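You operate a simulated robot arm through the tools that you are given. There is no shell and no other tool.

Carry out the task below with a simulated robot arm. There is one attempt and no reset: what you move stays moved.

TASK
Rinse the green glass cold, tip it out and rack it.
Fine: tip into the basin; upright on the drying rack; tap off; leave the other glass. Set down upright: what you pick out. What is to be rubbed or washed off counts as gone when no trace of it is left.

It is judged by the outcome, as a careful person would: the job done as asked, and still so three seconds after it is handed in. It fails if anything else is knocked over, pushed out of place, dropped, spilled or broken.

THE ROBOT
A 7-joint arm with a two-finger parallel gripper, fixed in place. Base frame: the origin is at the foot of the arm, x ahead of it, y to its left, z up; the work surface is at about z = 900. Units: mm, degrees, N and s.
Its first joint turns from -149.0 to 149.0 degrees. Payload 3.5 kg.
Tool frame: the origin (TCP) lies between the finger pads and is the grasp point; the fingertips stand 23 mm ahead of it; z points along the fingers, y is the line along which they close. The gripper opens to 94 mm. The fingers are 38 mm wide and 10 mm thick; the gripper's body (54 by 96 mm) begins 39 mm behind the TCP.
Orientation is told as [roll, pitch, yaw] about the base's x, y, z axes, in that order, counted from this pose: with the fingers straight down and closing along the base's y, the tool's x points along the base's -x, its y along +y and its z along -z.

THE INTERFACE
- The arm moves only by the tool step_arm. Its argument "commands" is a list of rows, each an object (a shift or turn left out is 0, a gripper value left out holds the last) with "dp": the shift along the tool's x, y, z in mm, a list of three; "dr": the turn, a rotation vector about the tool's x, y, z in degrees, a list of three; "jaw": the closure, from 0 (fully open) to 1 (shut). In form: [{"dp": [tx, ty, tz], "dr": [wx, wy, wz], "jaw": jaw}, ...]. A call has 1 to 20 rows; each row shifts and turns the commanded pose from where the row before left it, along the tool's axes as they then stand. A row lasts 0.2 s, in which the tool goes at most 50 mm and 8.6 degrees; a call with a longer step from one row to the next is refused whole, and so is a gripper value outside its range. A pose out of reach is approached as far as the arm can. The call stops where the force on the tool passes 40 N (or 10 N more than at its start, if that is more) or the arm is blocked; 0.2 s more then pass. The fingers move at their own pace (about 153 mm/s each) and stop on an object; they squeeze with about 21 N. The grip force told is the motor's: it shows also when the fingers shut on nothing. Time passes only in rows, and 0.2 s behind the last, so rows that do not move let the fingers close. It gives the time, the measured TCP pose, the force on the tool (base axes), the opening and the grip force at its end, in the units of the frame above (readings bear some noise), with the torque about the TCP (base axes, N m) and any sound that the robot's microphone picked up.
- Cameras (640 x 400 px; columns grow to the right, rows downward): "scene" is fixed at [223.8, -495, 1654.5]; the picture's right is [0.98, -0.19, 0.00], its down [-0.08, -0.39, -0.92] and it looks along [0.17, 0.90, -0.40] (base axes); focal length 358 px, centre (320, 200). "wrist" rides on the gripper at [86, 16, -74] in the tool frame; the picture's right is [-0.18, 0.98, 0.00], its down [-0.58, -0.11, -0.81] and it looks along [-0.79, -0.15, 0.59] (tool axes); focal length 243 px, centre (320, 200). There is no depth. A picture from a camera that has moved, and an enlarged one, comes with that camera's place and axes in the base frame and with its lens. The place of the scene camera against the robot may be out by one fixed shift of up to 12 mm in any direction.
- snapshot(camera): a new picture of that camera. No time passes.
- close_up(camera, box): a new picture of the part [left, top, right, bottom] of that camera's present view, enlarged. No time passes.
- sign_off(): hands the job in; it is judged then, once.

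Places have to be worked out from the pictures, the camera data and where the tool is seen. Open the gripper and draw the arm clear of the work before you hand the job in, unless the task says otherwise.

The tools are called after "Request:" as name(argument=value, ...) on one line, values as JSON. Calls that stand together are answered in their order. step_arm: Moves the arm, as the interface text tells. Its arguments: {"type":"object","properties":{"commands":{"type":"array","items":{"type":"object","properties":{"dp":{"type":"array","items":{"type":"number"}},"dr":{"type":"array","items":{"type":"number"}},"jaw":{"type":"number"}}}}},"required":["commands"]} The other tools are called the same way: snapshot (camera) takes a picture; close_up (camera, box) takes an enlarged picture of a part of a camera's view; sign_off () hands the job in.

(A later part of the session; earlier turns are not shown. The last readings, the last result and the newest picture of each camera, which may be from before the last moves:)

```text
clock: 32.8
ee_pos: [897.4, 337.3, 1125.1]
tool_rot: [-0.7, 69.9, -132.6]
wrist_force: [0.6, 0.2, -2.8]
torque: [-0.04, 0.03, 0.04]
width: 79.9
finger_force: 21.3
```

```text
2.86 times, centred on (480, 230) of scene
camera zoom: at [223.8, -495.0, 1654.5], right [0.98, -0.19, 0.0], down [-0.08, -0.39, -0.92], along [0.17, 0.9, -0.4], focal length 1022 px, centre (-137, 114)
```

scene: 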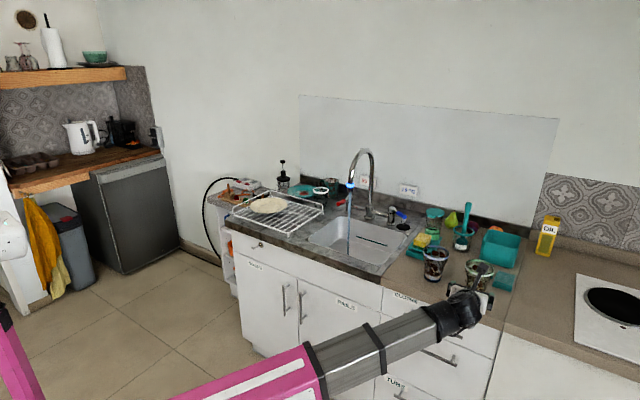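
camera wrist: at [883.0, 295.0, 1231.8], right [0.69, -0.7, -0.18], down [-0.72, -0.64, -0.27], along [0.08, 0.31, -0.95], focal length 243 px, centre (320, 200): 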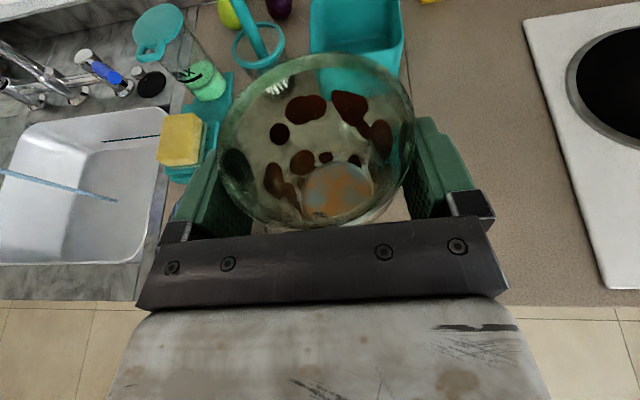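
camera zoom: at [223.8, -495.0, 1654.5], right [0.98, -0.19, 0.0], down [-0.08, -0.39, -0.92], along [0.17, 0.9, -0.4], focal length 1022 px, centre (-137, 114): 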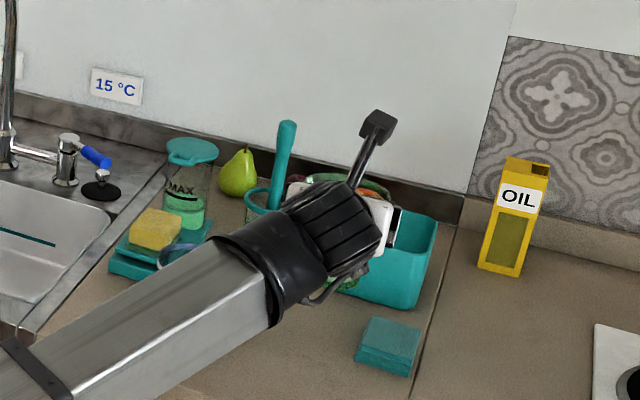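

The lift raised the glass but the width grew from 70 to 80 mm: the pads slid up and it now hangs upright with its rim just above the fingers. I wait a moment to see whether it is still creeping.

Request:
step_arm(commands=[{"dp": [0, 0, 0]}, {"dp": [0, 0, 0]}, {"dp": [0, 0, 0]}, {"dp": [0, 0, 0]}, {"dp": [0, 0, 0]}])

Request:
close_up(camera="wrist", box=[160, 40, 500, 260])

Request:
close_up(camera="scene", box=[450, 180, 530, 250])

```text
clock: 34.0
ee_pos: [898.2, 336.5, 1125.0]
tool_rot: [-0.7, 70.0, -132.6]
wrist_force: [0.3, 0.2, -3.4]
torque: [0.01, 0.05, -0.01]
width: 79.9
finger_force: 21.6
```

```text
1.82 times, centred on (330, 150) of wrist
camera zoom: at [883.0, 295.0, 1231.7], right [0.69, -0.7, -0.18], down [-0.72, -0.64, -0.27], along [0.08, 0.31, -0.95], focal length 441 px, centre (302, 291)
```

zoom: 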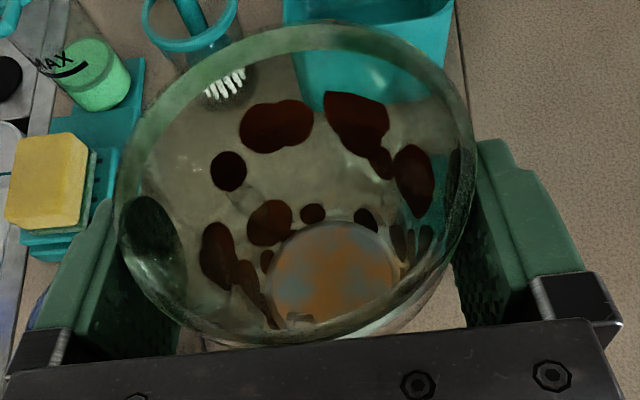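

```text
5.71 times, centred on (490, 215) of scene
camera zoom: at [223.8, -495.0, 1654.5], right [0.98, -0.19, 0.0], down [-0.08, -0.39, -0.92], along [0.17, 0.9, -0.4], focal length 2044 px, centre (-651, 114)
```

zoom: 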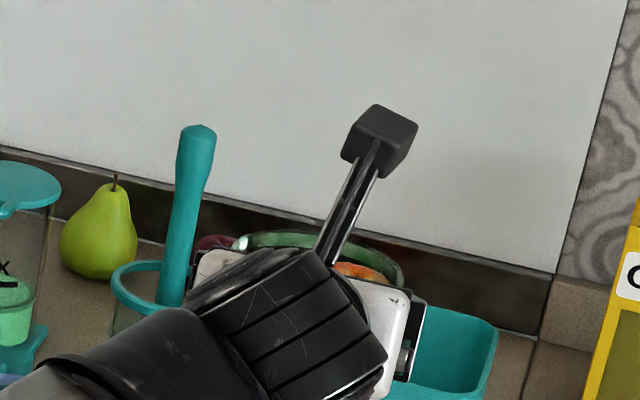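

No creep: the glass hangs steady under its rim band at 80 mm, about 3 N. I raise it a little and carry it left, high over the blue glass and sponge, to in front of the basin, then turn the tool to azimuth 65°.

Request:
step_arm(commands=[{"dp": [14.1, 0, -5.2]}, {"dp": [14.1, 0, -5.2]}, {"dp": [14.1, 0, -5.2]}, {"dp": [0, -15, 0]}, {"dp": [0, -29.9, -0.3]}, {"dp": [0, -29.9, -0.3]}, {"dp": [0, -29.9, -0.3]}, {"dp": [0, -29.9, -0.3]}, {"dp": [0, -29.9, -0.3]}, {"dp": [0, -29.9, -0.3]}, {"dp": [0, -29.9, -0.3]}, {"dp": [0, -29.9, -0.3]}, {"dp": [0, -15, 0]}, {"dr": [5.48, 0, -2]}, {"dr": [5.48, 0, -2]}, {"dr": [5.48, 0, -2]}, {"dp": [0, 0, 0]}])

Request:
snapshot(camera="wrist")

Request:
snapshot(camera="scene")

```text
clock: 37.6
ee_pos: [697.0, 515.1, 1171.7]
tool_rot: [-0.7, 70.1, -114.9]
wrist_force: [-0.1, 0.0, -1.7]
torque: [-0.04, 0.0, 0.02]
width: 80.0
finger_force: 20.8
```

```text
taken
camera wrist: at [694.3, 471.2, 1278.5], right [0.87, -0.46, -0.18], down [-0.49, -0.83, -0.27], along [-0.02, 0.32, -0.95], focal length 243 px, centre (320, 200)
```

wrist: 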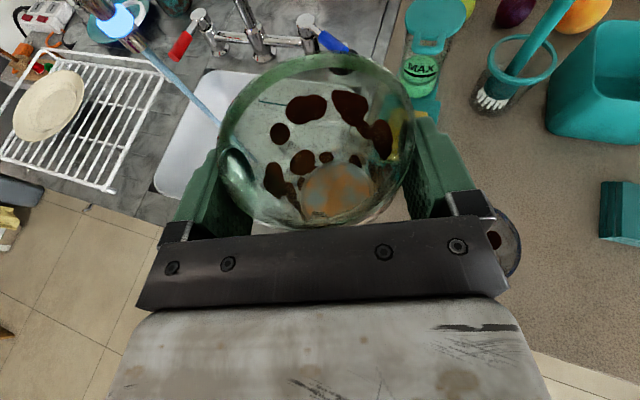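

```text
taken
```

scene: 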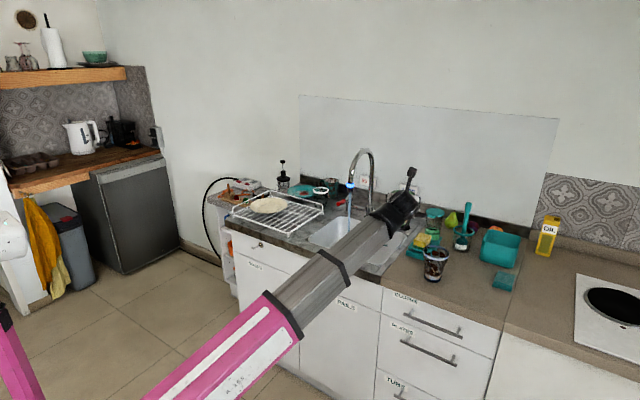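

The glass is steady; its centre sits about 15 mm ahead of the TCP. I move to the front of the basin beside the stream and descend so the rim comes below the nozzle height.

Request:
step_arm(commands=[{"dp": [2, -13, 5.4]}, {"dp": [3.8, -25.8, 10.6]}, {"dp": [3.8, -25.8, 10.6]}, {"dp": [3.8, -25.8, 10.6]}, {"dp": [3.8, -25.8, 10.6]}, {"dp": [3.8, -25.8, 10.6]}, {"dp": [3.8, -25.8, 10.6]}, {"dp": [3.8, -25.8, 10.6]}, {"dp": [2, -13, 5.4]}, {"dp": [-13, 0, 4.7]}, {"dp": [-27, 0, 9.75]}, {"dp": [-27, 0, 9.75]}, {"dp": [-27, 0, 9.75]}, {"dp": [-27, 0, 9.75]}, {"dp": [-27, 0, 9.75]}, {"dp": [-13, 0, 4.7]}, {"dp": [0, 0, 0]}])

Request:
snapshot(camera="wrist")

Request:
close_up(camera="scene", box=[260, 120, 440, 260])

```text
clock: 41.2
ee_pos: [544.3, 682.2, 1001.7]
tool_rot: [-0.6, 69.9, -115.1]
wrist_force: [0.4, 0.7, -2.3]
torque: [-0.06, 0.02, 0.0]
width: 79.6
finger_force: 20.9
```

```text
taken
camera wrist: at [542.8, 638.0, 1107.6], right [0.87, -0.46, -0.18], down [-0.5, -0.83, -0.27], along [-0.02, 0.32, -0.95], focal length 243 px, centre (320, 200)
```

wrist: 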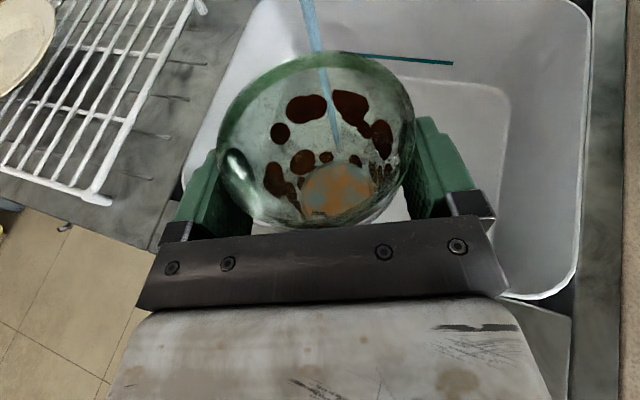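

```text
2.86 times, centred on (350, 190) of scene
camera zoom: at [223.8, -495.0, 1654.5], right [0.98, -0.19, 0.0], down [-0.08, -0.39, -0.92], along [0.17, 0.9, -0.4], focal length 1022 px, centre (234, 229)
```

zoom: 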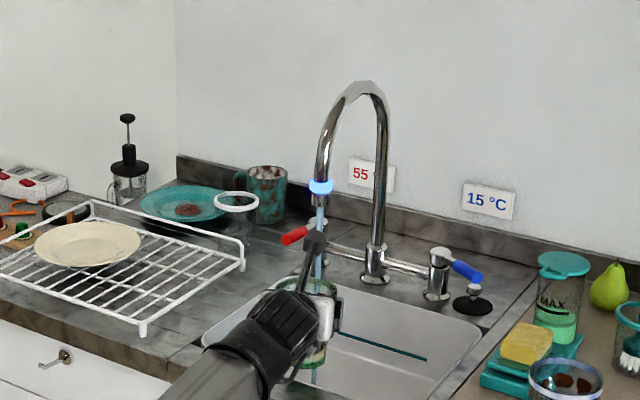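

The stream passes about (594, 799), straight ahead of the glass, and the basin floor is about z 787. I advance so the stream falls just beyond the glass's centre, with the camera staying below and behind the nozzle.

Request:
step_arm(commands=[{"dp": [1.8, -1.2, 26.8]}, {"dp": [1.8, -1.2, 26.8]}, {"dp": [1.8, -1.2, 26.8]}, {"dp": [1.8, -1.2, 26.8]}, {"dp": [0, 0, 0]}, {"dp": [0, 0, 0]}])

Request:
snapshot(camera="wrist")

Request:
close_up(camera="scene", box=[300, 150, 400, 250])

```text
clock: 42.6
ee_pos: [584.0, 776.8, 969.8]
tool_rot: [-0.6, 70.0, -115.0]
wrist_force: [0.2, -1.4, -3.1]
torque: [-0.06, 0.02, -0.02]
width: 79.4
finger_force: 21.0
```

```text
taken
camera wrist: at [581.7, 733.3, 1076.6], right [0.87, -0.46, -0.18], down [-0.5, -0.83, -0.27], along [-0.02, 0.32, -0.95], focal length 243 px, centre (320, 200)
```

wrist: 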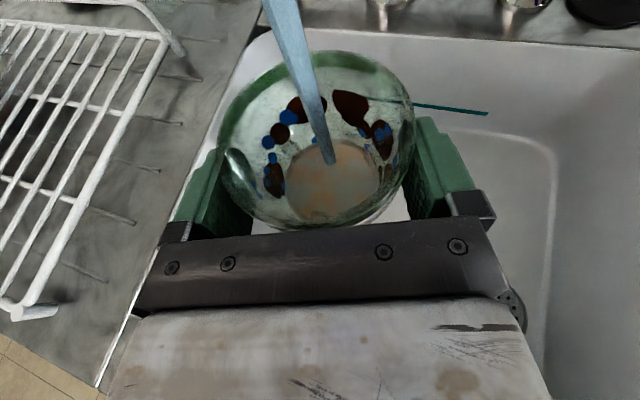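

```text
4.00 times, centred on (350, 200) of scene
camera zoom: at [223.8, -495.0, 1654.5], right [0.98, -0.19, 0.0], down [-0.08, -0.39, -0.92], along [0.17, 0.9, -0.4], focal length 1431 px, centre (200, 200)
```

zoom: 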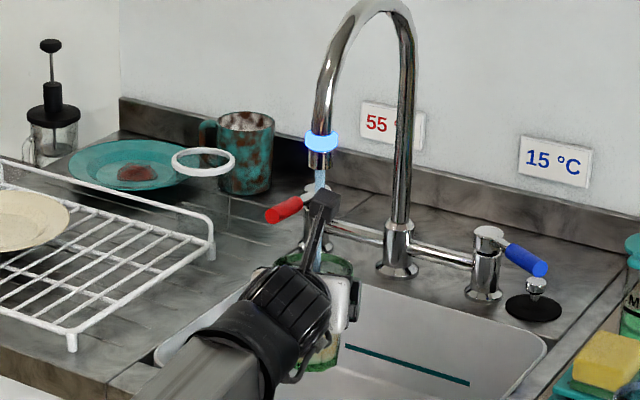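

The stream falls into the glass and the stains are being washed (blue marks show cold wash progress). I hold still for a few seconds.

Request:
step_arm(commands=[{"dp": [0, 0, 0]}, {"dp": [0, 0, 0]}, {"dp": [0, 0, 0]}, {"dp": [0, 0, 0]}, {"dp": [0, 0, 0]}, {"dp": [0, 0, 0]}, {"dp": [0, 0, 0]}, {"dp": [0, 0, 0]}, {"dp": [0, 0, 0]}, {"dp": [0, 0, 0]}])

Request:
snapshot(camera="wrist")

Request:
close_up(camera="wrist", box=[200, 40, 440, 240])

```text
clock: 44.8
ee_pos: [583.1, 777.5, 970.7]
tool_rot: [-0.8, 70.0, -115.1]
wrist_force: [0.8, 0.9, -4.9]
torque: [-0.08, 0.06, -0.01]
width: 79.6
finger_force: 21.3
```

```text
taken
camera wrist: at [581.8, 733.3, 1076.5], right [0.87, -0.46, -0.18], down [-0.5, -0.83, -0.27], along [-0.02, 0.32, -0.95], focal length 243 px, centre (320, 200)
```

wrist: 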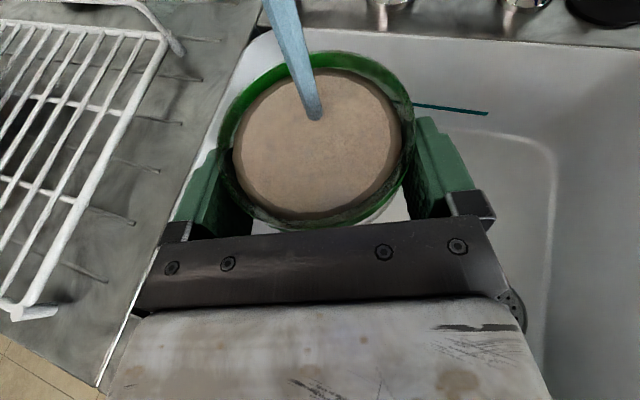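

```text
2.00 times, centred on (320, 140) of wrist
camera zoom: at [581.8, 733.3, 1076.5], right [0.87, -0.46, -0.18], down [-0.5, -0.83, -0.27], along [-0.02, 0.32, -0.95], focal length 485 px, centre (320, 320)
```

zoom: 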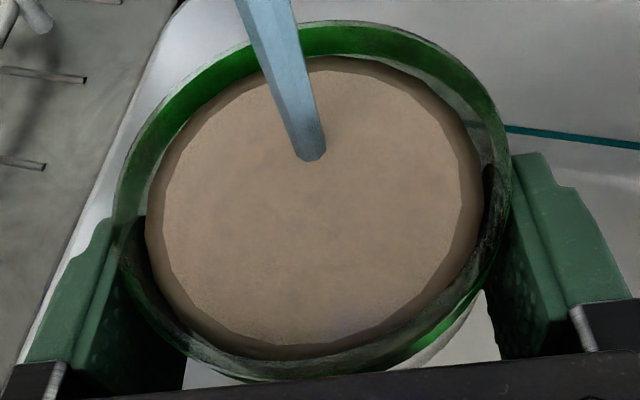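

The glass has filled with brownish water and nears the rim. I keep it under the stream so it overflows into the basin and see whether it clears.

Request:
step_arm(commands=[{"dp": [0, 0, 0]}, {"dp": [0, 0, 0]}, {"dp": [0, 0, 0]}, {"dp": [0, 0, 0]}, {"dp": [0, 0, 0]}, {"dp": [0, 0, 0]}, {"dp": [0, 0, 0]}, {"dp": [0, 0, 0]}, {"dp": [0, 0, 0]}, {"dp": [0, 0, 0]}, {"dp": [0, 0, 0]}, {"dp": [0, 0, 0]}, {"dp": [0, 0, 0]}, {"dp": [0, 0, 0]}, {"dp": [0, 0, 0]}])

Request:
close_up(camera="wrist", box=[200, 40, 440, 240])

Request:
close_up(camera="scene", box=[300, 150, 400, 250])

```text
clock: 48.0
ee_pos: [583.5, 777.9, 970.4]
tool_rot: [-0.8, 70.0, -115.0]
wrist_force: [0.5, 0.0, -5.9]
torque: [-0.08, 0.05, 0.0]
width: 79.5
finger_force: 20.7
```

```text
2.00 times, centred on (320, 140) of wrist
camera zoom: at [581.8, 733.3, 1076.6], right [0.87, -0.46, -0.18], down [-0.5, -0.83, -0.27], along [-0.02, 0.32, -0.95], focal length 485 px, centre (320, 320)
```

zoom: 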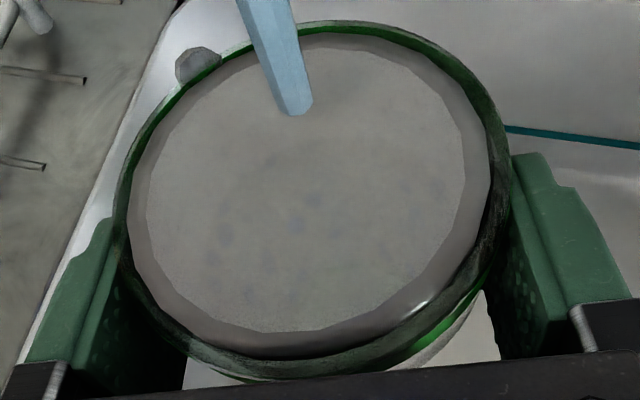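

```text
4.00 times, centred on (350, 200) of scene
camera zoom: at [223.8, -495.0, 1654.5], right [0.98, -0.19, 0.0], down [-0.08, -0.39, -0.92], along [0.17, 0.9, -0.4], focal length 1431 px, centre (200, 200)
```

zoom: 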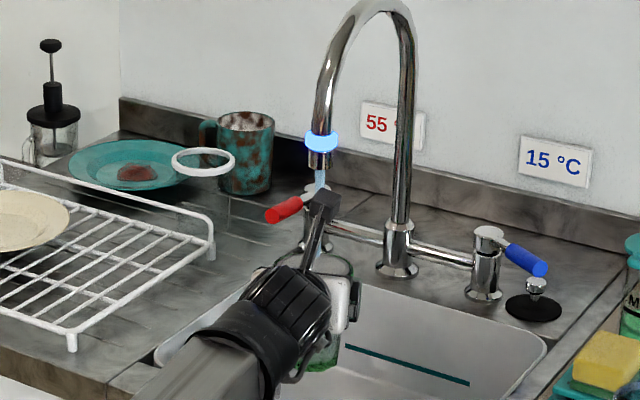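

The water is clearing and overflowing into the basin. I keep rinsing several seconds more.

Request:
step_arm(commands=[{"dp": [0, 0, 0]}, {"dp": [0, 0, 0]}, {"dp": [0, 0, 0]}, {"dp": [0, 0, 0]}, {"dp": [0, 0, 0]}, {"dp": [0, 0, 0]}, {"dp": [0, 0, 0]}, {"dp": [0, 0, 0]}, {"dp": [0, 0, 0]}, {"dp": [0, 0, 0]}, {"dp": [0, 0, 0]}, {"dp": [0, 0, 0]}, {"dp": [0, 0, 0]}, {"dp": [0, 0, 0]}, {"dp": [0, 0, 0]}, {"dp": [0, 0, 0]}, {"dp": [0, 0, 0]}, {"dp": [0, 0, 0]}, {"dp": [0, 0, 0]}, {"dp": [0, 0, 0]}])

Request:
close_up(camera="wrist", box=[200, 40, 440, 240])

Request:
snapshot(camera="wrist")

```text
clock: 52.2
ee_pos: [584.8, 777.6, 969.5]
tool_rot: [-0.7, 70.0, -115.0]
wrist_force: [-0.2, 0.2, -6.2]
torque: [-0.08, 0.04, 0.0]
width: 79.7
finger_force: 20.2
```

```text
2.00 times, centred on (320, 140) of wrist
camera zoom: at [581.8, 733.3, 1076.6], right [0.87, -0.46, -0.18], down [-0.5, -0.83, -0.27], along [-0.02, 0.32, -0.95], focal length 485 px, centre (320, 320)
```

zoom: 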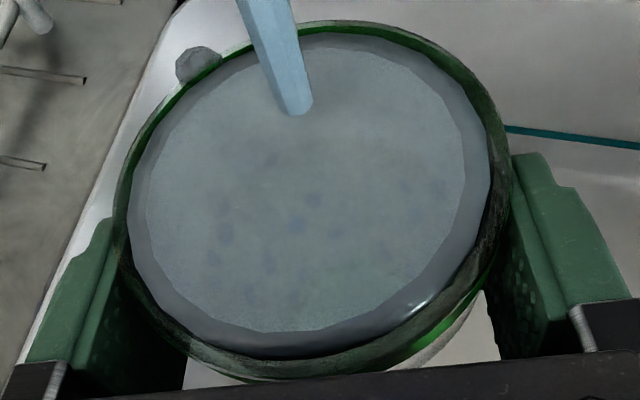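

```text
taken
camera wrist: at [581.8, 733.3, 1076.6], right [0.87, -0.46, -0.18], down [-0.5, -0.83, -0.27], along [-0.02, 0.32, -0.95], focal length 243 px, centre (320, 200)
```

wrist: 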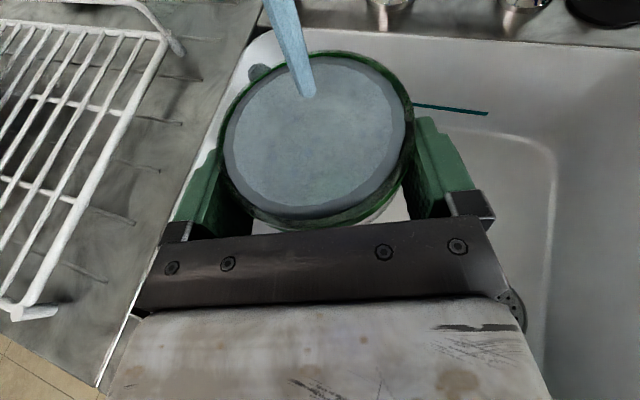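

The water is now clear. I back the glass out of the stream toward the middle of the basin (s≈-70), staying over the basin, before tipping in small, checked steps.

Request:
step_arm(commands=[{"dp": [0.5, 10, -6.5]}, {"dp": [0.5, 14.6, -9.6]}, {"dp": [0.5, 14.6, -9.6]}, {"dp": [0.5, 14.6, -9.6]}, {"dp": [0.2, 5, -3]}, {"dp": [0, 0, 0]}])

Request:
snapshot(camera="wrist")

Request:
close_up(camera="scene", box=[300, 150, 400, 250])

```text
clock: 53.6
ee_pos: [623.1, 720.3, 984.9]
tool_rot: [-0.6, 70.0, -115.0]
wrist_force: [0.0, 0.2, -6.2]
torque: [-0.08, 0.04, -0.03]
width: 79.3
finger_force: 21.5
```

```text
taken
camera wrist: at [620.8, 676.9, 1091.8], right [0.87, -0.46, -0.18], down [-0.5, -0.83, -0.27], along [-0.02, 0.32, -0.95], focal length 243 px, centre (320, 200)
```

wrist: 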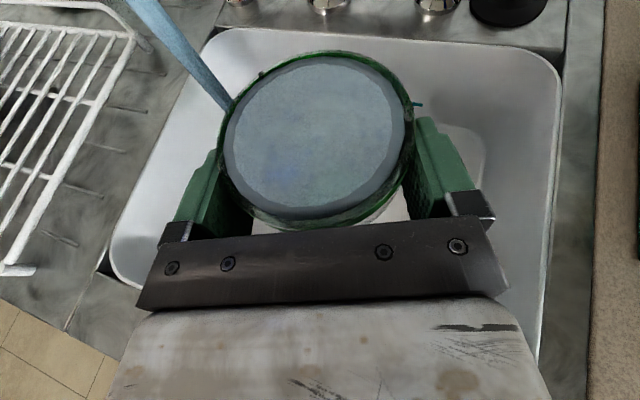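

```text
4.00 times, centred on (350, 200) of scene
camera zoom: at [223.8, -495.0, 1654.5], right [0.98, -0.19, 0.0], down [-0.08, -0.39, -0.92], along [0.17, 0.9, -0.4], focal length 1431 px, centre (200, 200)
```

zoom: 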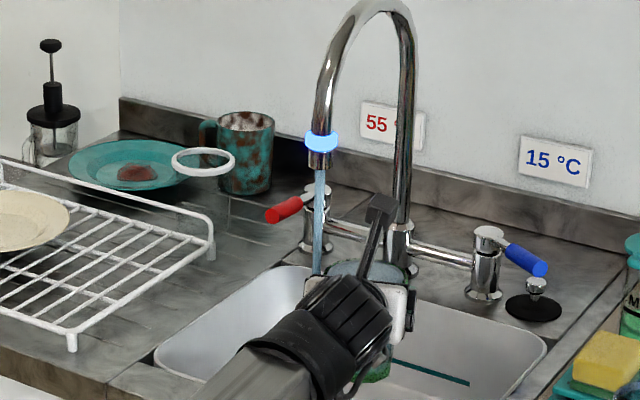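

The glass is full, level and over the basin. I roll it slowly left by 24° and watch the grip width for slip.

Request:
step_arm(commands=[{"dr": [0, 0, -4]}, {"dr": [0, 0, -5]}, {"dr": [0, 0, -5]}, {"dr": [0, 0, -5]}, {"dr": [0, 0, -5]}, {"dp": [0, 0, 0]}])

Request:
snapshot(camera="wrist")

Request:
close_up(camera="scene", box=[300, 150, 400, 250])

```text
clock: 55.0
ee_pos: [622.6, 720.6, 986.2]
tool_rot: [48.1, 59.2, -62.1]
wrist_force: [0.3, -0.7, -4.6]
torque: [-0.05, 0.11, 0.02]
width: 79.3
finger_force: 20.9
```

```text
taken
camera wrist: at [586.3, 692.2, 1091.7], right [0.92, -0.33, 0.21], down [-0.27, -0.93, -0.27], along [0.29, 0.19, -0.94], focal length 243 px, centre (320, 200)
```

wrist: 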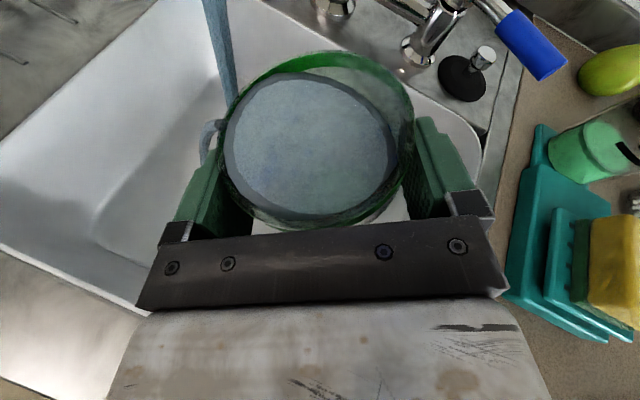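

```text
4.00 times, centred on (350, 200) of scene
camera zoom: at [223.8, -495.0, 1654.5], right [0.98, -0.19, 0.0], down [-0.08, -0.39, -0.92], along [0.17, 0.9, -0.4], focal length 1431 px, centre (200, 200)
```

zoom: 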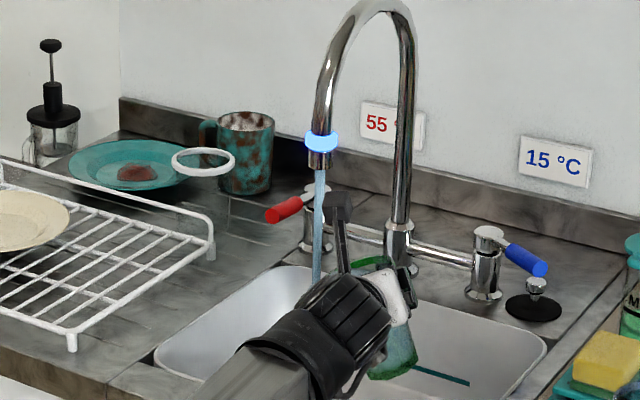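

The glass holds (79.3 mm) and water pours off the left lip into the basin. I continue to about 50° of roll.

Request:
step_arm(commands=[{"dr": [0, 0, -5]}, {"dr": [0, 0, -5]}, {"dr": [0, 0, -5]}, {"dr": [0, 0, -5]}, {"dr": [0, 0, -5]}, {"dp": [0, 0, 0]}])

Request:
snapshot(camera="wrist")

Request:
close_up(camera="scene", box=[300, 150, 400, 250])

```text
clock: 56.4
ee_pos: [622.1, 721.8, 985.2]
tool_rot: [64.2, 38.1, -41.0]
wrist_force: [-0.9, -0.5, -3.9]
torque: [-0.02, 0.12, 0.02]
width: 79.2
finger_force: 21.9
```

```text
taken
camera wrist: at [552.6, 701.3, 1076.2], right [0.8, -0.13, 0.58], down [-0.04, -0.99, -0.16], along [0.59, 0.1, -0.8], focal length 243 px, centre (320, 200)
```

wrist: 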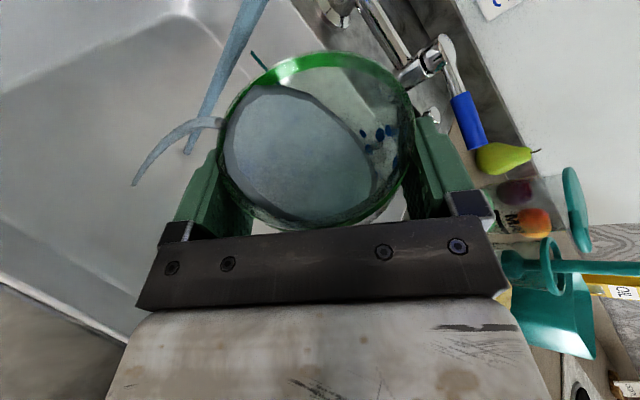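

```text
4.00 times, centred on (350, 200) of scene
camera zoom: at [223.8, -495.0, 1654.5], right [0.98, -0.19, 0.0], down [-0.08, -0.39, -0.92], along [0.17, 0.9, -0.4], focal length 1431 px, centre (200, 200)
```

zoom: 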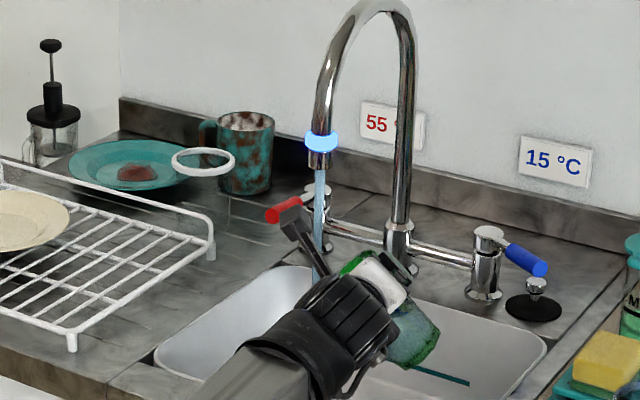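

Still no slip (79.2 mm). Blue spots remain on the inner wall, maybe droplets or residue, which I will inspect once empty. I continue the roll.

Request:
step_arm(commands=[{"dr": [0, 0, -5]}, {"dr": [0, 0, -5]}, {"dr": [0, 0, -5]}, {"dr": [0, 0, -5]}, {"dr": [0, 0, -5]}, {"dp": [0, 0, 0]}])

Request:
snapshot(camera="wrist")

Request:
close_up(camera="scene", box=[300, 150, 400, 250])

```text
clock: 57.8
ee_pos: [621.6, 721.0, 985.1]
tool_rot: [69.2, 15.2, -30.1]
wrist_force: [-0.2, -1.1, -3.5]
torque: [-0.06, 0.12, 0.02]
width: 76.0
finger_force: 20.8
```

```text
taken
camera wrist: at [526.8, 702.1, 1048.3], right [0.54, 0.09, 0.84], down [0.13, -0.99, 0.03], along [0.83, 0.1, -0.54], focal length 243 px, centre (320, 200)
```

wrist: 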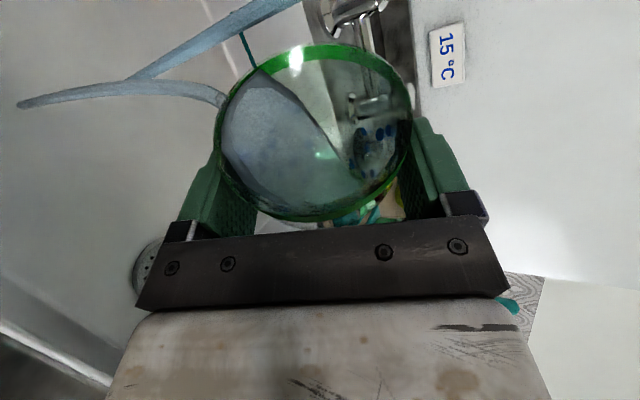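

```text
4.00 times, centred on (350, 200) of scene
camera zoom: at [223.8, -495.0, 1654.5], right [0.98, -0.19, 0.0], down [-0.08, -0.39, -0.92], along [0.17, 0.9, -0.4], focal length 1431 px, centre (200, 200)
```

zoom: 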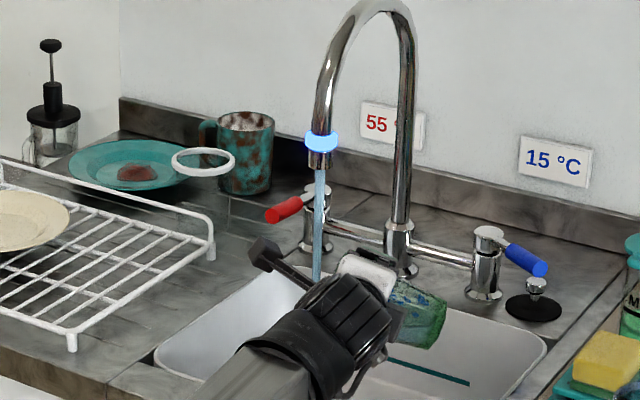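

The width dropped to 76 mm and the rim moved slightly toward the fingertips: the glass is sliding a few millimetres along the downward-tilted tool axis. I stop rolling and level the tool axis (pitch up 20°, raise a little) so gravity no longer pulls it out of the fingers.

Request:
step_arm(commands=[{"dr": [-4.8, 1.4, 0]}, {"dr": [-4.8, 1.4, 0]}, {"dr": [-4.8, 1.4, 0]}, {"dr": [-4.8, 1.4, 0]}, {"dp": [0, 0, 0]}])

Request:
snapshot(camera="wrist")

Request:
close_up(camera="scene", box=[300, 150, 400, 250])

```text
clock: 59.0
ee_pos: [622.3, 721.7, 985.2]
tool_rot: [90.1, 16.2, -24.3]
wrist_force: [0.5, -0.1, -3.0]
torque: [-0.03, 0.12, -0.01]
width: 76.0
finger_force: 21.2
```

```text
taken
camera wrist: at [519.5, 685.9, 1025.5], right [0.41, -0.19, 0.89], down [0.15, -0.95, -0.27], along [0.9, 0.24, -0.36], focal length 243 px, centre (320, 200)
```

wrist: 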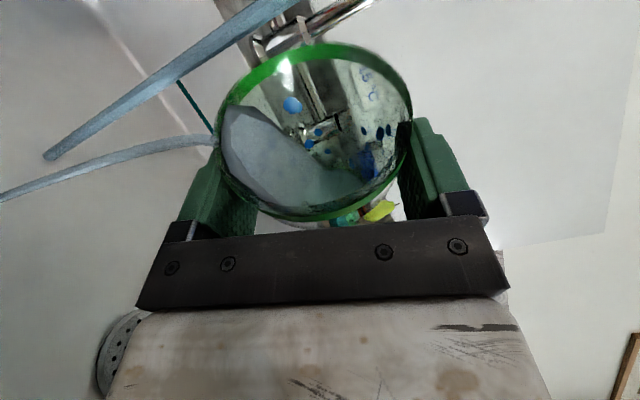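

```text
4.00 times, centred on (350, 200) of scene
camera zoom: at [223.8, -495.0, 1654.5], right [0.98, -0.19, 0.0], down [-0.08, -0.39, -0.92], along [0.17, 0.9, -0.4], focal length 1431 px, centre (200, 200)
```

zoom: 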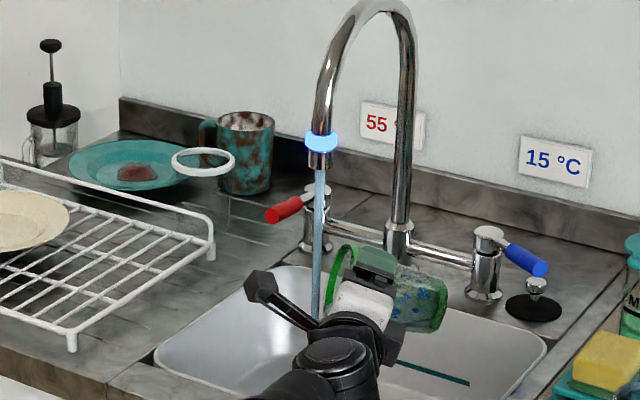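

Leveling stopped the slide (76.0 mm steady). I continue the roll in gentle steps to pour out the rest.

Request:
step_arm(commands=[{"dr": [0, 0, -5]}, {"dr": [0, 0, -5]}, {"dr": [0, 0, -5]}, {"dp": [0, 0, 0]}])

Request:
snapshot(camera="wrist")

Request:
close_up(camera="scene", box=[300, 150, 400, 250])

```text
clock: 60.0
ee_pos: [622.8, 721.4, 986.8]
tool_rot: [90.0, 1.1, -24.3]
wrist_force: [0.6, 0.2, -2.5]
torque: [-0.03, 0.08, 0.0]
width: 76.1
finger_force: 21.4
```

```text
taken
camera wrist: at [512.4, 688.9, 1003.6], right [0.19, -0.08, 0.98], down [0.2, -0.97, -0.12], along [0.96, 0.21, -0.16], focal length 243 px, centre (320, 200)
```

wrist: 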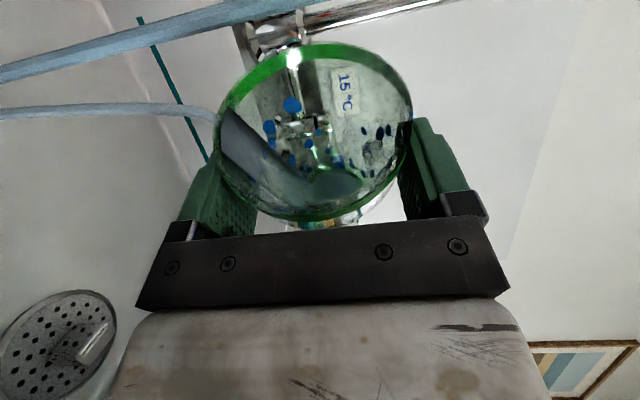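

```text
4.00 times, centred on (350, 200) of scene
camera zoom: at [223.8, -495.0, 1654.5], right [0.98, -0.19, 0.0], down [-0.08, -0.39, -0.92], along [0.17, 0.9, -0.4], focal length 1431 px, centre (200, 200)
```

zoom: 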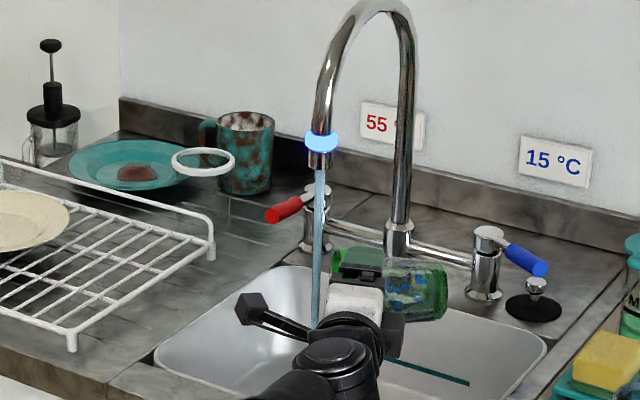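

At about 90° the grip holds at 76.1 mm and most water is out. I go on another 15° to drain the rest.

Request:
step_arm(commands=[{"dr": [0, 0, -5]}, {"dr": [0, 0, -5]}, {"dr": [0, 0, -5]}, {"dp": [0, 0, 0]}, {"dp": [0, 0, 0]}])

Request:
snapshot(camera="wrist")

Request:
close_up(camera="scene", box=[300, 150, 400, 250])

```text
clock: 61.2
ee_pos: [621.9, 722.2, 985.0]
tool_rot: [90.0, -13.8, -24.3]
wrist_force: [0.5, -0.4, -2.5]
torque: [-0.03, 0.1, -0.02]
width: 76.0
finger_force: 21.4
```

```text
taken
camera wrist: at [510.9, 689.9, 980.6], right [-0.05, 0.02, 1.0], down [0.21, -0.98, 0.03], along [0.98, 0.21, 0.04], focal length 243 px, centre (320, 200)
```

wrist: 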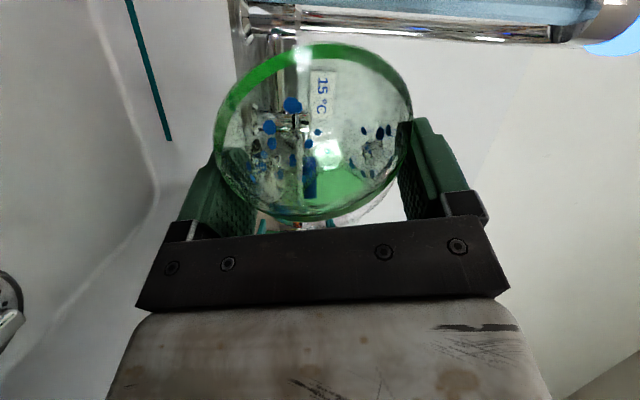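

```text
4.00 times, centred on (350, 200) of scene
camera zoom: at [223.8, -495.0, 1654.5], right [0.98, -0.19, 0.0], down [-0.08, -0.39, -0.92], along [0.17, 0.9, -0.4], focal length 1431 px, centre (200, 200)
```

zoom: 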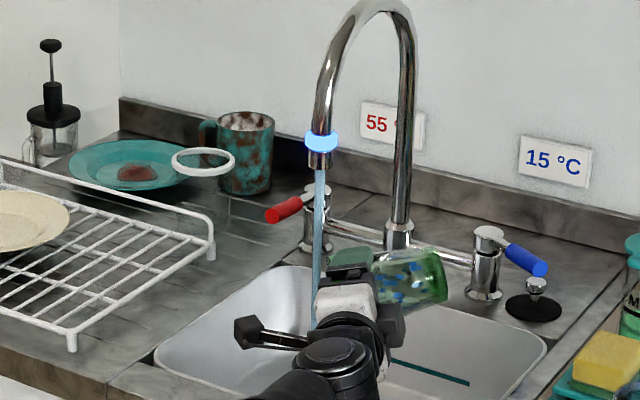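

The glass appears empty. I zoom into its interior to judge the spots.

Request:
close_up(camera="wrist", box=[200, 30, 430, 230])

Request:
close_up(camera="scene", box=[345, 200, 405, 240])

```text
2.00 times, centred on (315, 130) of wrist
camera zoom: at [510.9, 689.9, 980.6], right [-0.05, 0.02, 1.0], down [0.21, -0.98, 0.03], along [0.98, 0.21, 0.04], focal length 485 px, centre (330, 340)
```

zoom: 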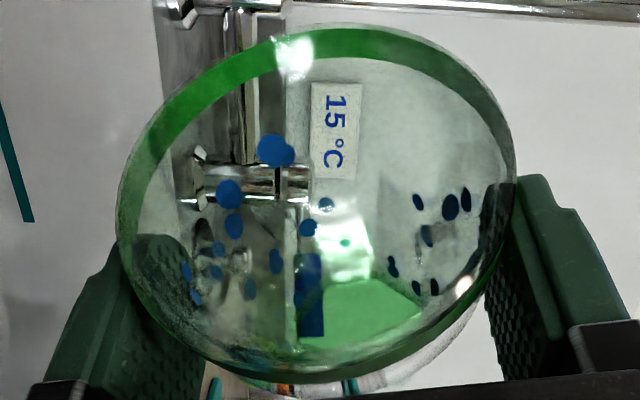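

```text
10.00 times, centred on (375, 220) of scene
camera zoom: at [223.8, -495.0, 1654.5], right [0.98, -0.19, 0.0], down [-0.08, -0.39, -0.92], along [0.17, 0.9, -0.4], focal length 3577 px, centre (-230, 0)
```

zoom: 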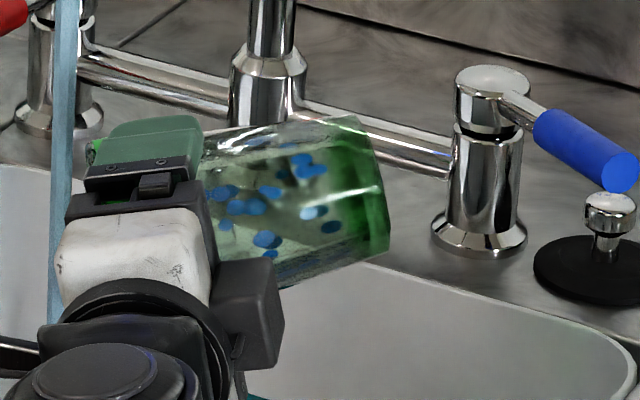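

All brown stain is gone; only small round blue cold-water beads remain and the glass is empty. I roll it back upright over the basin in steady steps.

Request:
step_arm(commands=[{"dr": [0, 0, 5]}, {"dr": [0, 0, 6.5]}, {"dr": [0, 0, 6.5]}, {"dr": [0, 0, 6.5]}, {"dr": [0, 0, 6.5]}, {"dr": [0, 0, 6.5]}, {"dr": [0, 0, 6.5]}, {"dr": [0, 0, 6.5]}, {"dr": [0, 0, 6.5]}, {"dr": [0, 0, 6.5]}, {"dr": [0, 0, 6.5]}, {"dr": [0, 0, 6.5]}, {"dr": [0, 0, 6.5]}, {"dr": [0, 0, 6.5]}, {"dr": [0, 0, 6.5]}, {"dr": [0, 0, 6.5]}, {"dr": [0, 0, 1.5]}, {"dp": [0, 0, 0]}])

Request:
snapshot(camera="wrist")

Request:
close_up(camera="scene", box=[300, 150, 400, 250])

```text
clock: 65.0
ee_pos: [622.4, 722.0, 985.3]
tool_rot: [-87.3, 89.7, 158.3]
wrist_force: [0.4, -0.7, -2.4]
torque: [-0.1, 0.0, 0.0]
width: 76.2
finger_force: 21.0
```

```text
taken
camera wrist: at [605.9, 646.3, 1071.9], right [0.89, -0.4, -0.19], down [-0.43, -0.69, -0.58], along [0.1, 0.6, -0.79], focal length 243 px, centre (320, 200)
```

wrist: 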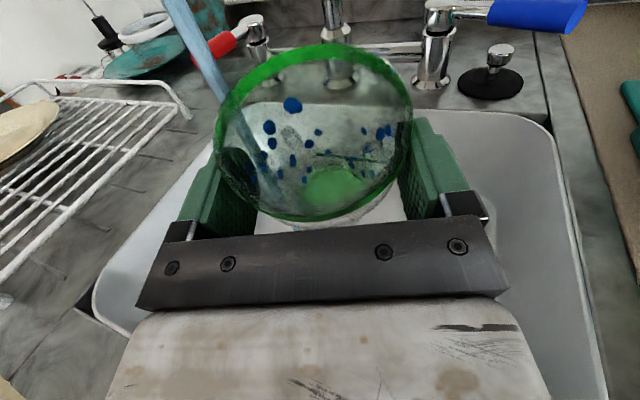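

```text
4.00 times, centred on (350, 200) of scene
camera zoom: at [223.8, -495.0, 1654.5], right [0.98, -0.19, 0.0], down [-0.08, -0.39, -0.92], along [0.17, 0.9, -0.4], focal length 1431 px, centre (200, 200)
```

zoom: 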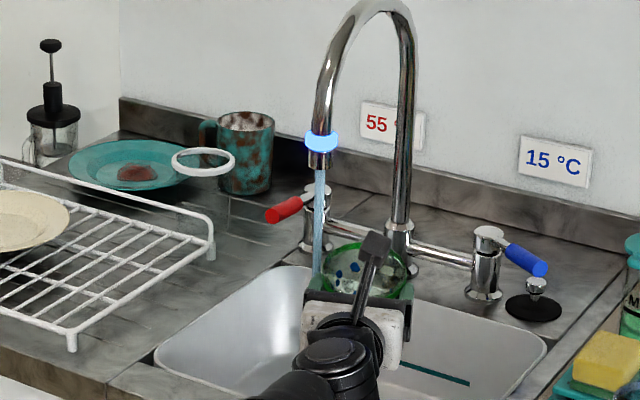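

The glass came through the pour intact; since I pitched the tool up 20° mid-roll, the glass now leans back by that much. I pitch the tool down 20° again to bring the glass upright and check its axis.

Request:
step_arm(commands=[{"dr": [0, -5, 0]}, {"dr": [0, -5, 0]}, {"dr": [0, -5, 0]}, {"dr": [0, -5, 0]}, {"dp": [0, 0, 0]}, {"dp": [0, 0, 0]}])

Request:
snapshot(camera="wrist")

Request:
close_up(camera="scene", box=[310, 180, 400, 250])

```text
clock: 66.4
ee_pos: [622.3, 721.7, 985.3]
tool_rot: [-0.7, 69.9, -115.0]
wrist_force: [0.3, 0.2, -1.7]
torque: [-0.04, 0.0, -0.01]
width: 76.2
finger_force: 20.9
```

```text
taken
camera wrist: at [620.1, 677.7, 1091.5], right [0.87, -0.46, -0.18], down [-0.49, -0.83, -0.27], along [-0.02, 0.32, -0.95], focal length 243 px, centre (320, 200)
```

wrist: 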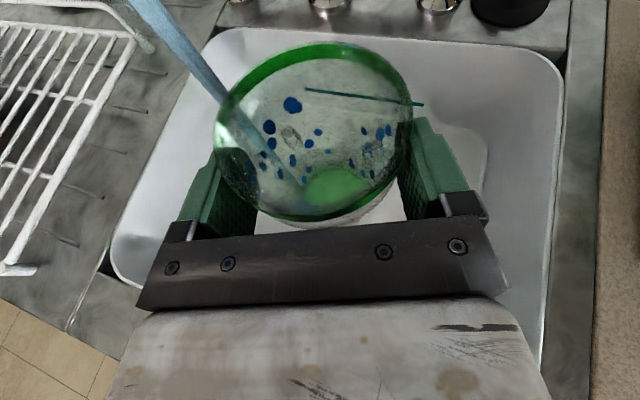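

```text
5.71 times, centred on (355, 215) of scene
camera zoom: at [223.8, -495.0, 1654.5], right [0.98, -0.19, 0.0], down [-0.08, -0.39, -0.92], along [0.17, 0.9, -0.4], focal length 2044 px, centre (120, 114)
```

zoom: 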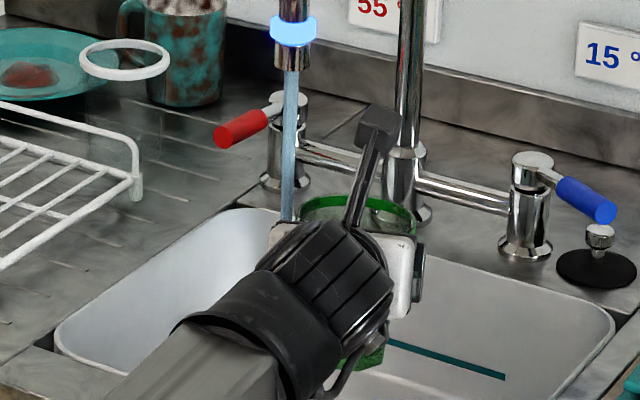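

The glass is upright within 2–3° and held steady at 76 mm, centre 18 mm ahead of the TCP, base about 87 mm below it. I retreat from the stream, raise, turn to azimuth 80°, trim the small tilt, and start left along the counter front toward the rack.

Request:
step_arm(commands=[{"dp": [5.2, 0, -24.9]}, {"dp": [5.2, 0, -24.9]}, {"dp": [5.2, 0, -24.9]}, {"dr": [4.7, 0, -1.7]}, {"dr": [4.7, 0, -1.7]}, {"dr": [4.7, 0, -1.7]}, {"dr": [0, 1.3, 2]}, {"dp": [6.5, -23.3, 15.1]}, {"dp": [6.5, -23.3, 15.1]}, {"dp": [6.5, -23.3, 15.1]}, {"dp": [6.5, -23.3, 15.1]}, {"dp": [6.5, -23.3, 15.1]}, {"dp": [6.5, -23.3, 15.1]}, {"dp": [0, 0, 0]}])

Request:
snapshot(camera="wrist")

Request:
snapshot(camera="scene")

```text
clock: 69.4
ee_pos: [475.7, 784.2, 1038.2]
tool_rot: [-6.7, 71.3, -106.5]
wrist_force: [0.1, -0.1, -3.1]
torque: [-0.05, -0.02, 0.01]
width: 76.1
finger_force: 20.6
```

```text
taken
camera wrist: at [487.5, 738.0, 1143.7], right [0.95, -0.23, -0.21], down [-0.28, -0.91, -0.29], along [-0.13, 0.33, -0.93], focal length 243 px, centre (320, 200)
```

wrist: 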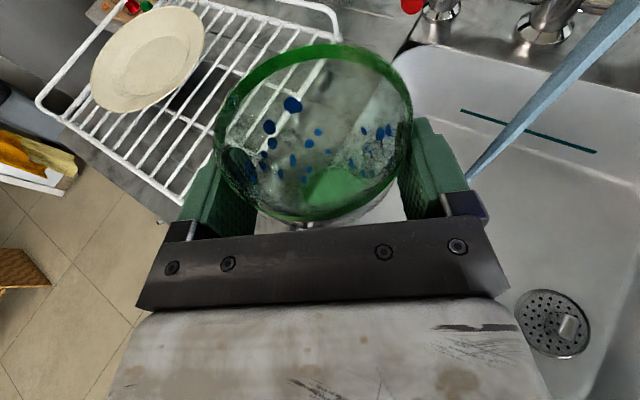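

```text
taken
```

scene: 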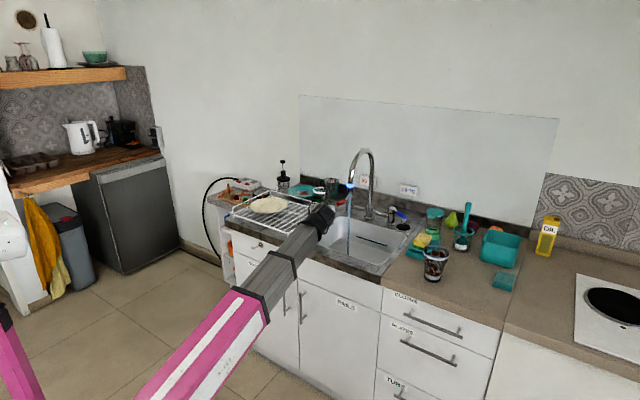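

The rack's front rail lies along n≈822 from s≈-748 to -340, with the plate centred near s≈-559. I zoom on the free strip to pick where the base will sit on the wires.

Request:
close_up(camera="wrist", box=[30, 0, 350, 220])

Request:
close_up(camera="scene", box=[220, 170, 350, 260])

```text
1.82 times, centred on (190, 110) of wrist
camera zoom: at [487.5, 738.0, 1143.7], right [0.95, -0.23, -0.21], down [-0.28, -0.91, -0.29], along [-0.13, 0.33, -0.93], focal length 441 px, centre (556, 364)
```

zoom: 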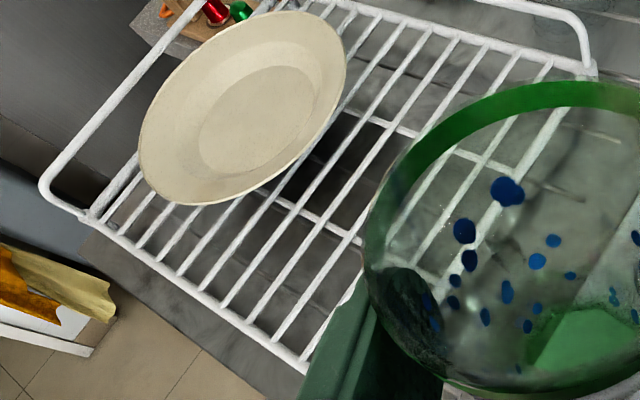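

```text
4.44 times, centred on (285, 215) of scene
camera zoom: at [223.8, -495.0, 1654.5], right [0.98, -0.19, 0.0], down [-0.08, -0.39, -0.92], along [0.17, 0.9, -0.4], focal length 1590 px, centre (476, 133)
```

zoom: 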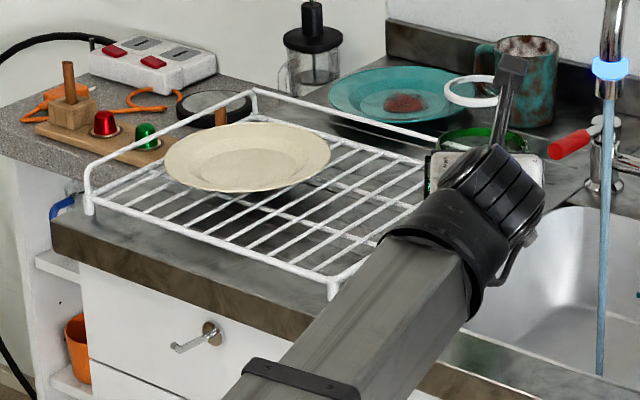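

Wires run front-to-back at about 28 mm spacing (s≈-372, -401, -430), so I aim the base between two of them at s≈-387, n≈905. I carry the glass over that spot, still about 25 mm above the wires.

Request:
step_arm(commands=[{"dp": [4, -21.7, 14.6]}, {"dp": [4, -21.7, 14.6]}, {"dp": [4, -21.7, 14.6]}, {"dp": [4, -21.7, 14.6]}, {"dp": [4, -21.7, 14.6]}, {"dp": [4, -21.7, 14.6]}, {"dp": [0, 0, 0]}, {"dp": [0, 0, 0]}])

Request:
snapshot(camera="wrist")

Request:
close_up(camera="scene", box=[220, 160, 350, 260])

```text
clock: 71.2
ee_pos: [363.0, 896.1, 1038.8]
tool_rot: [-6.7, 71.3, -106.3]
wrist_force: [0.6, -0.2, -2.9]
torque: [-0.06, 0.01, 0.01]
width: 75.8
finger_force: 21.1
```

```text
taken
camera wrist: at [374.9, 849.7, 1142.8], right [0.95, -0.23, -0.21], down [-0.28, -0.91, -0.29], along [-0.13, 0.33, -0.93], focal length 243 px, centre (320, 200)
```

wrist: 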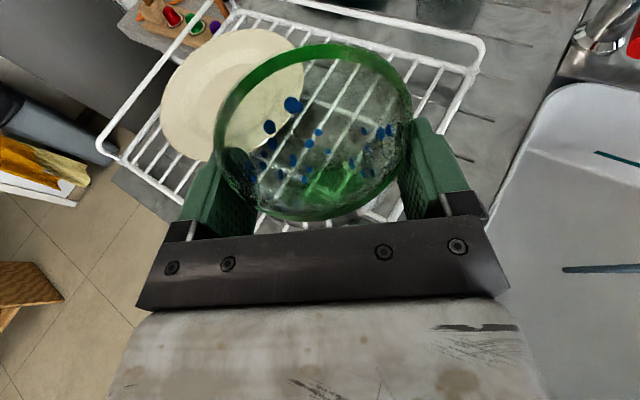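

```text
4.00 times, centred on (285, 210) of scene
camera zoom: at [223.8, -495.0, 1654.5], right [0.98, -0.19, 0.0], down [-0.08, -0.39, -0.92], along [0.17, 0.9, -0.4], focal length 1431 px, centre (460, 160)
```

zoom: 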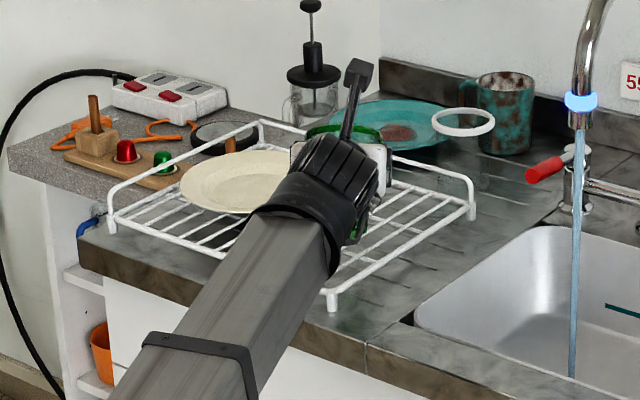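

I zoom in to check the base against the wires and the plate before lowering.

Request:
close_up(camera="wrist", box=[200, 20, 500, 240])

```text
1.82 times, centred on (350, 130) of wrist
camera zoom: at [374.9, 849.7, 1142.8], right [0.95, -0.23, -0.21], down [-0.28, -0.91, -0.29], along [-0.13, 0.33, -0.93], focal length 441 px, centre (266, 327)
```

zoom: 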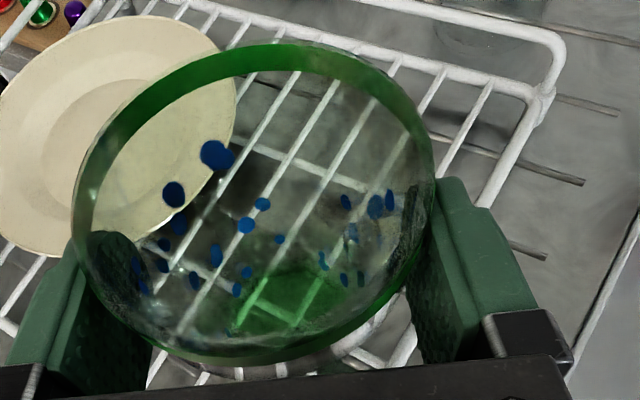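

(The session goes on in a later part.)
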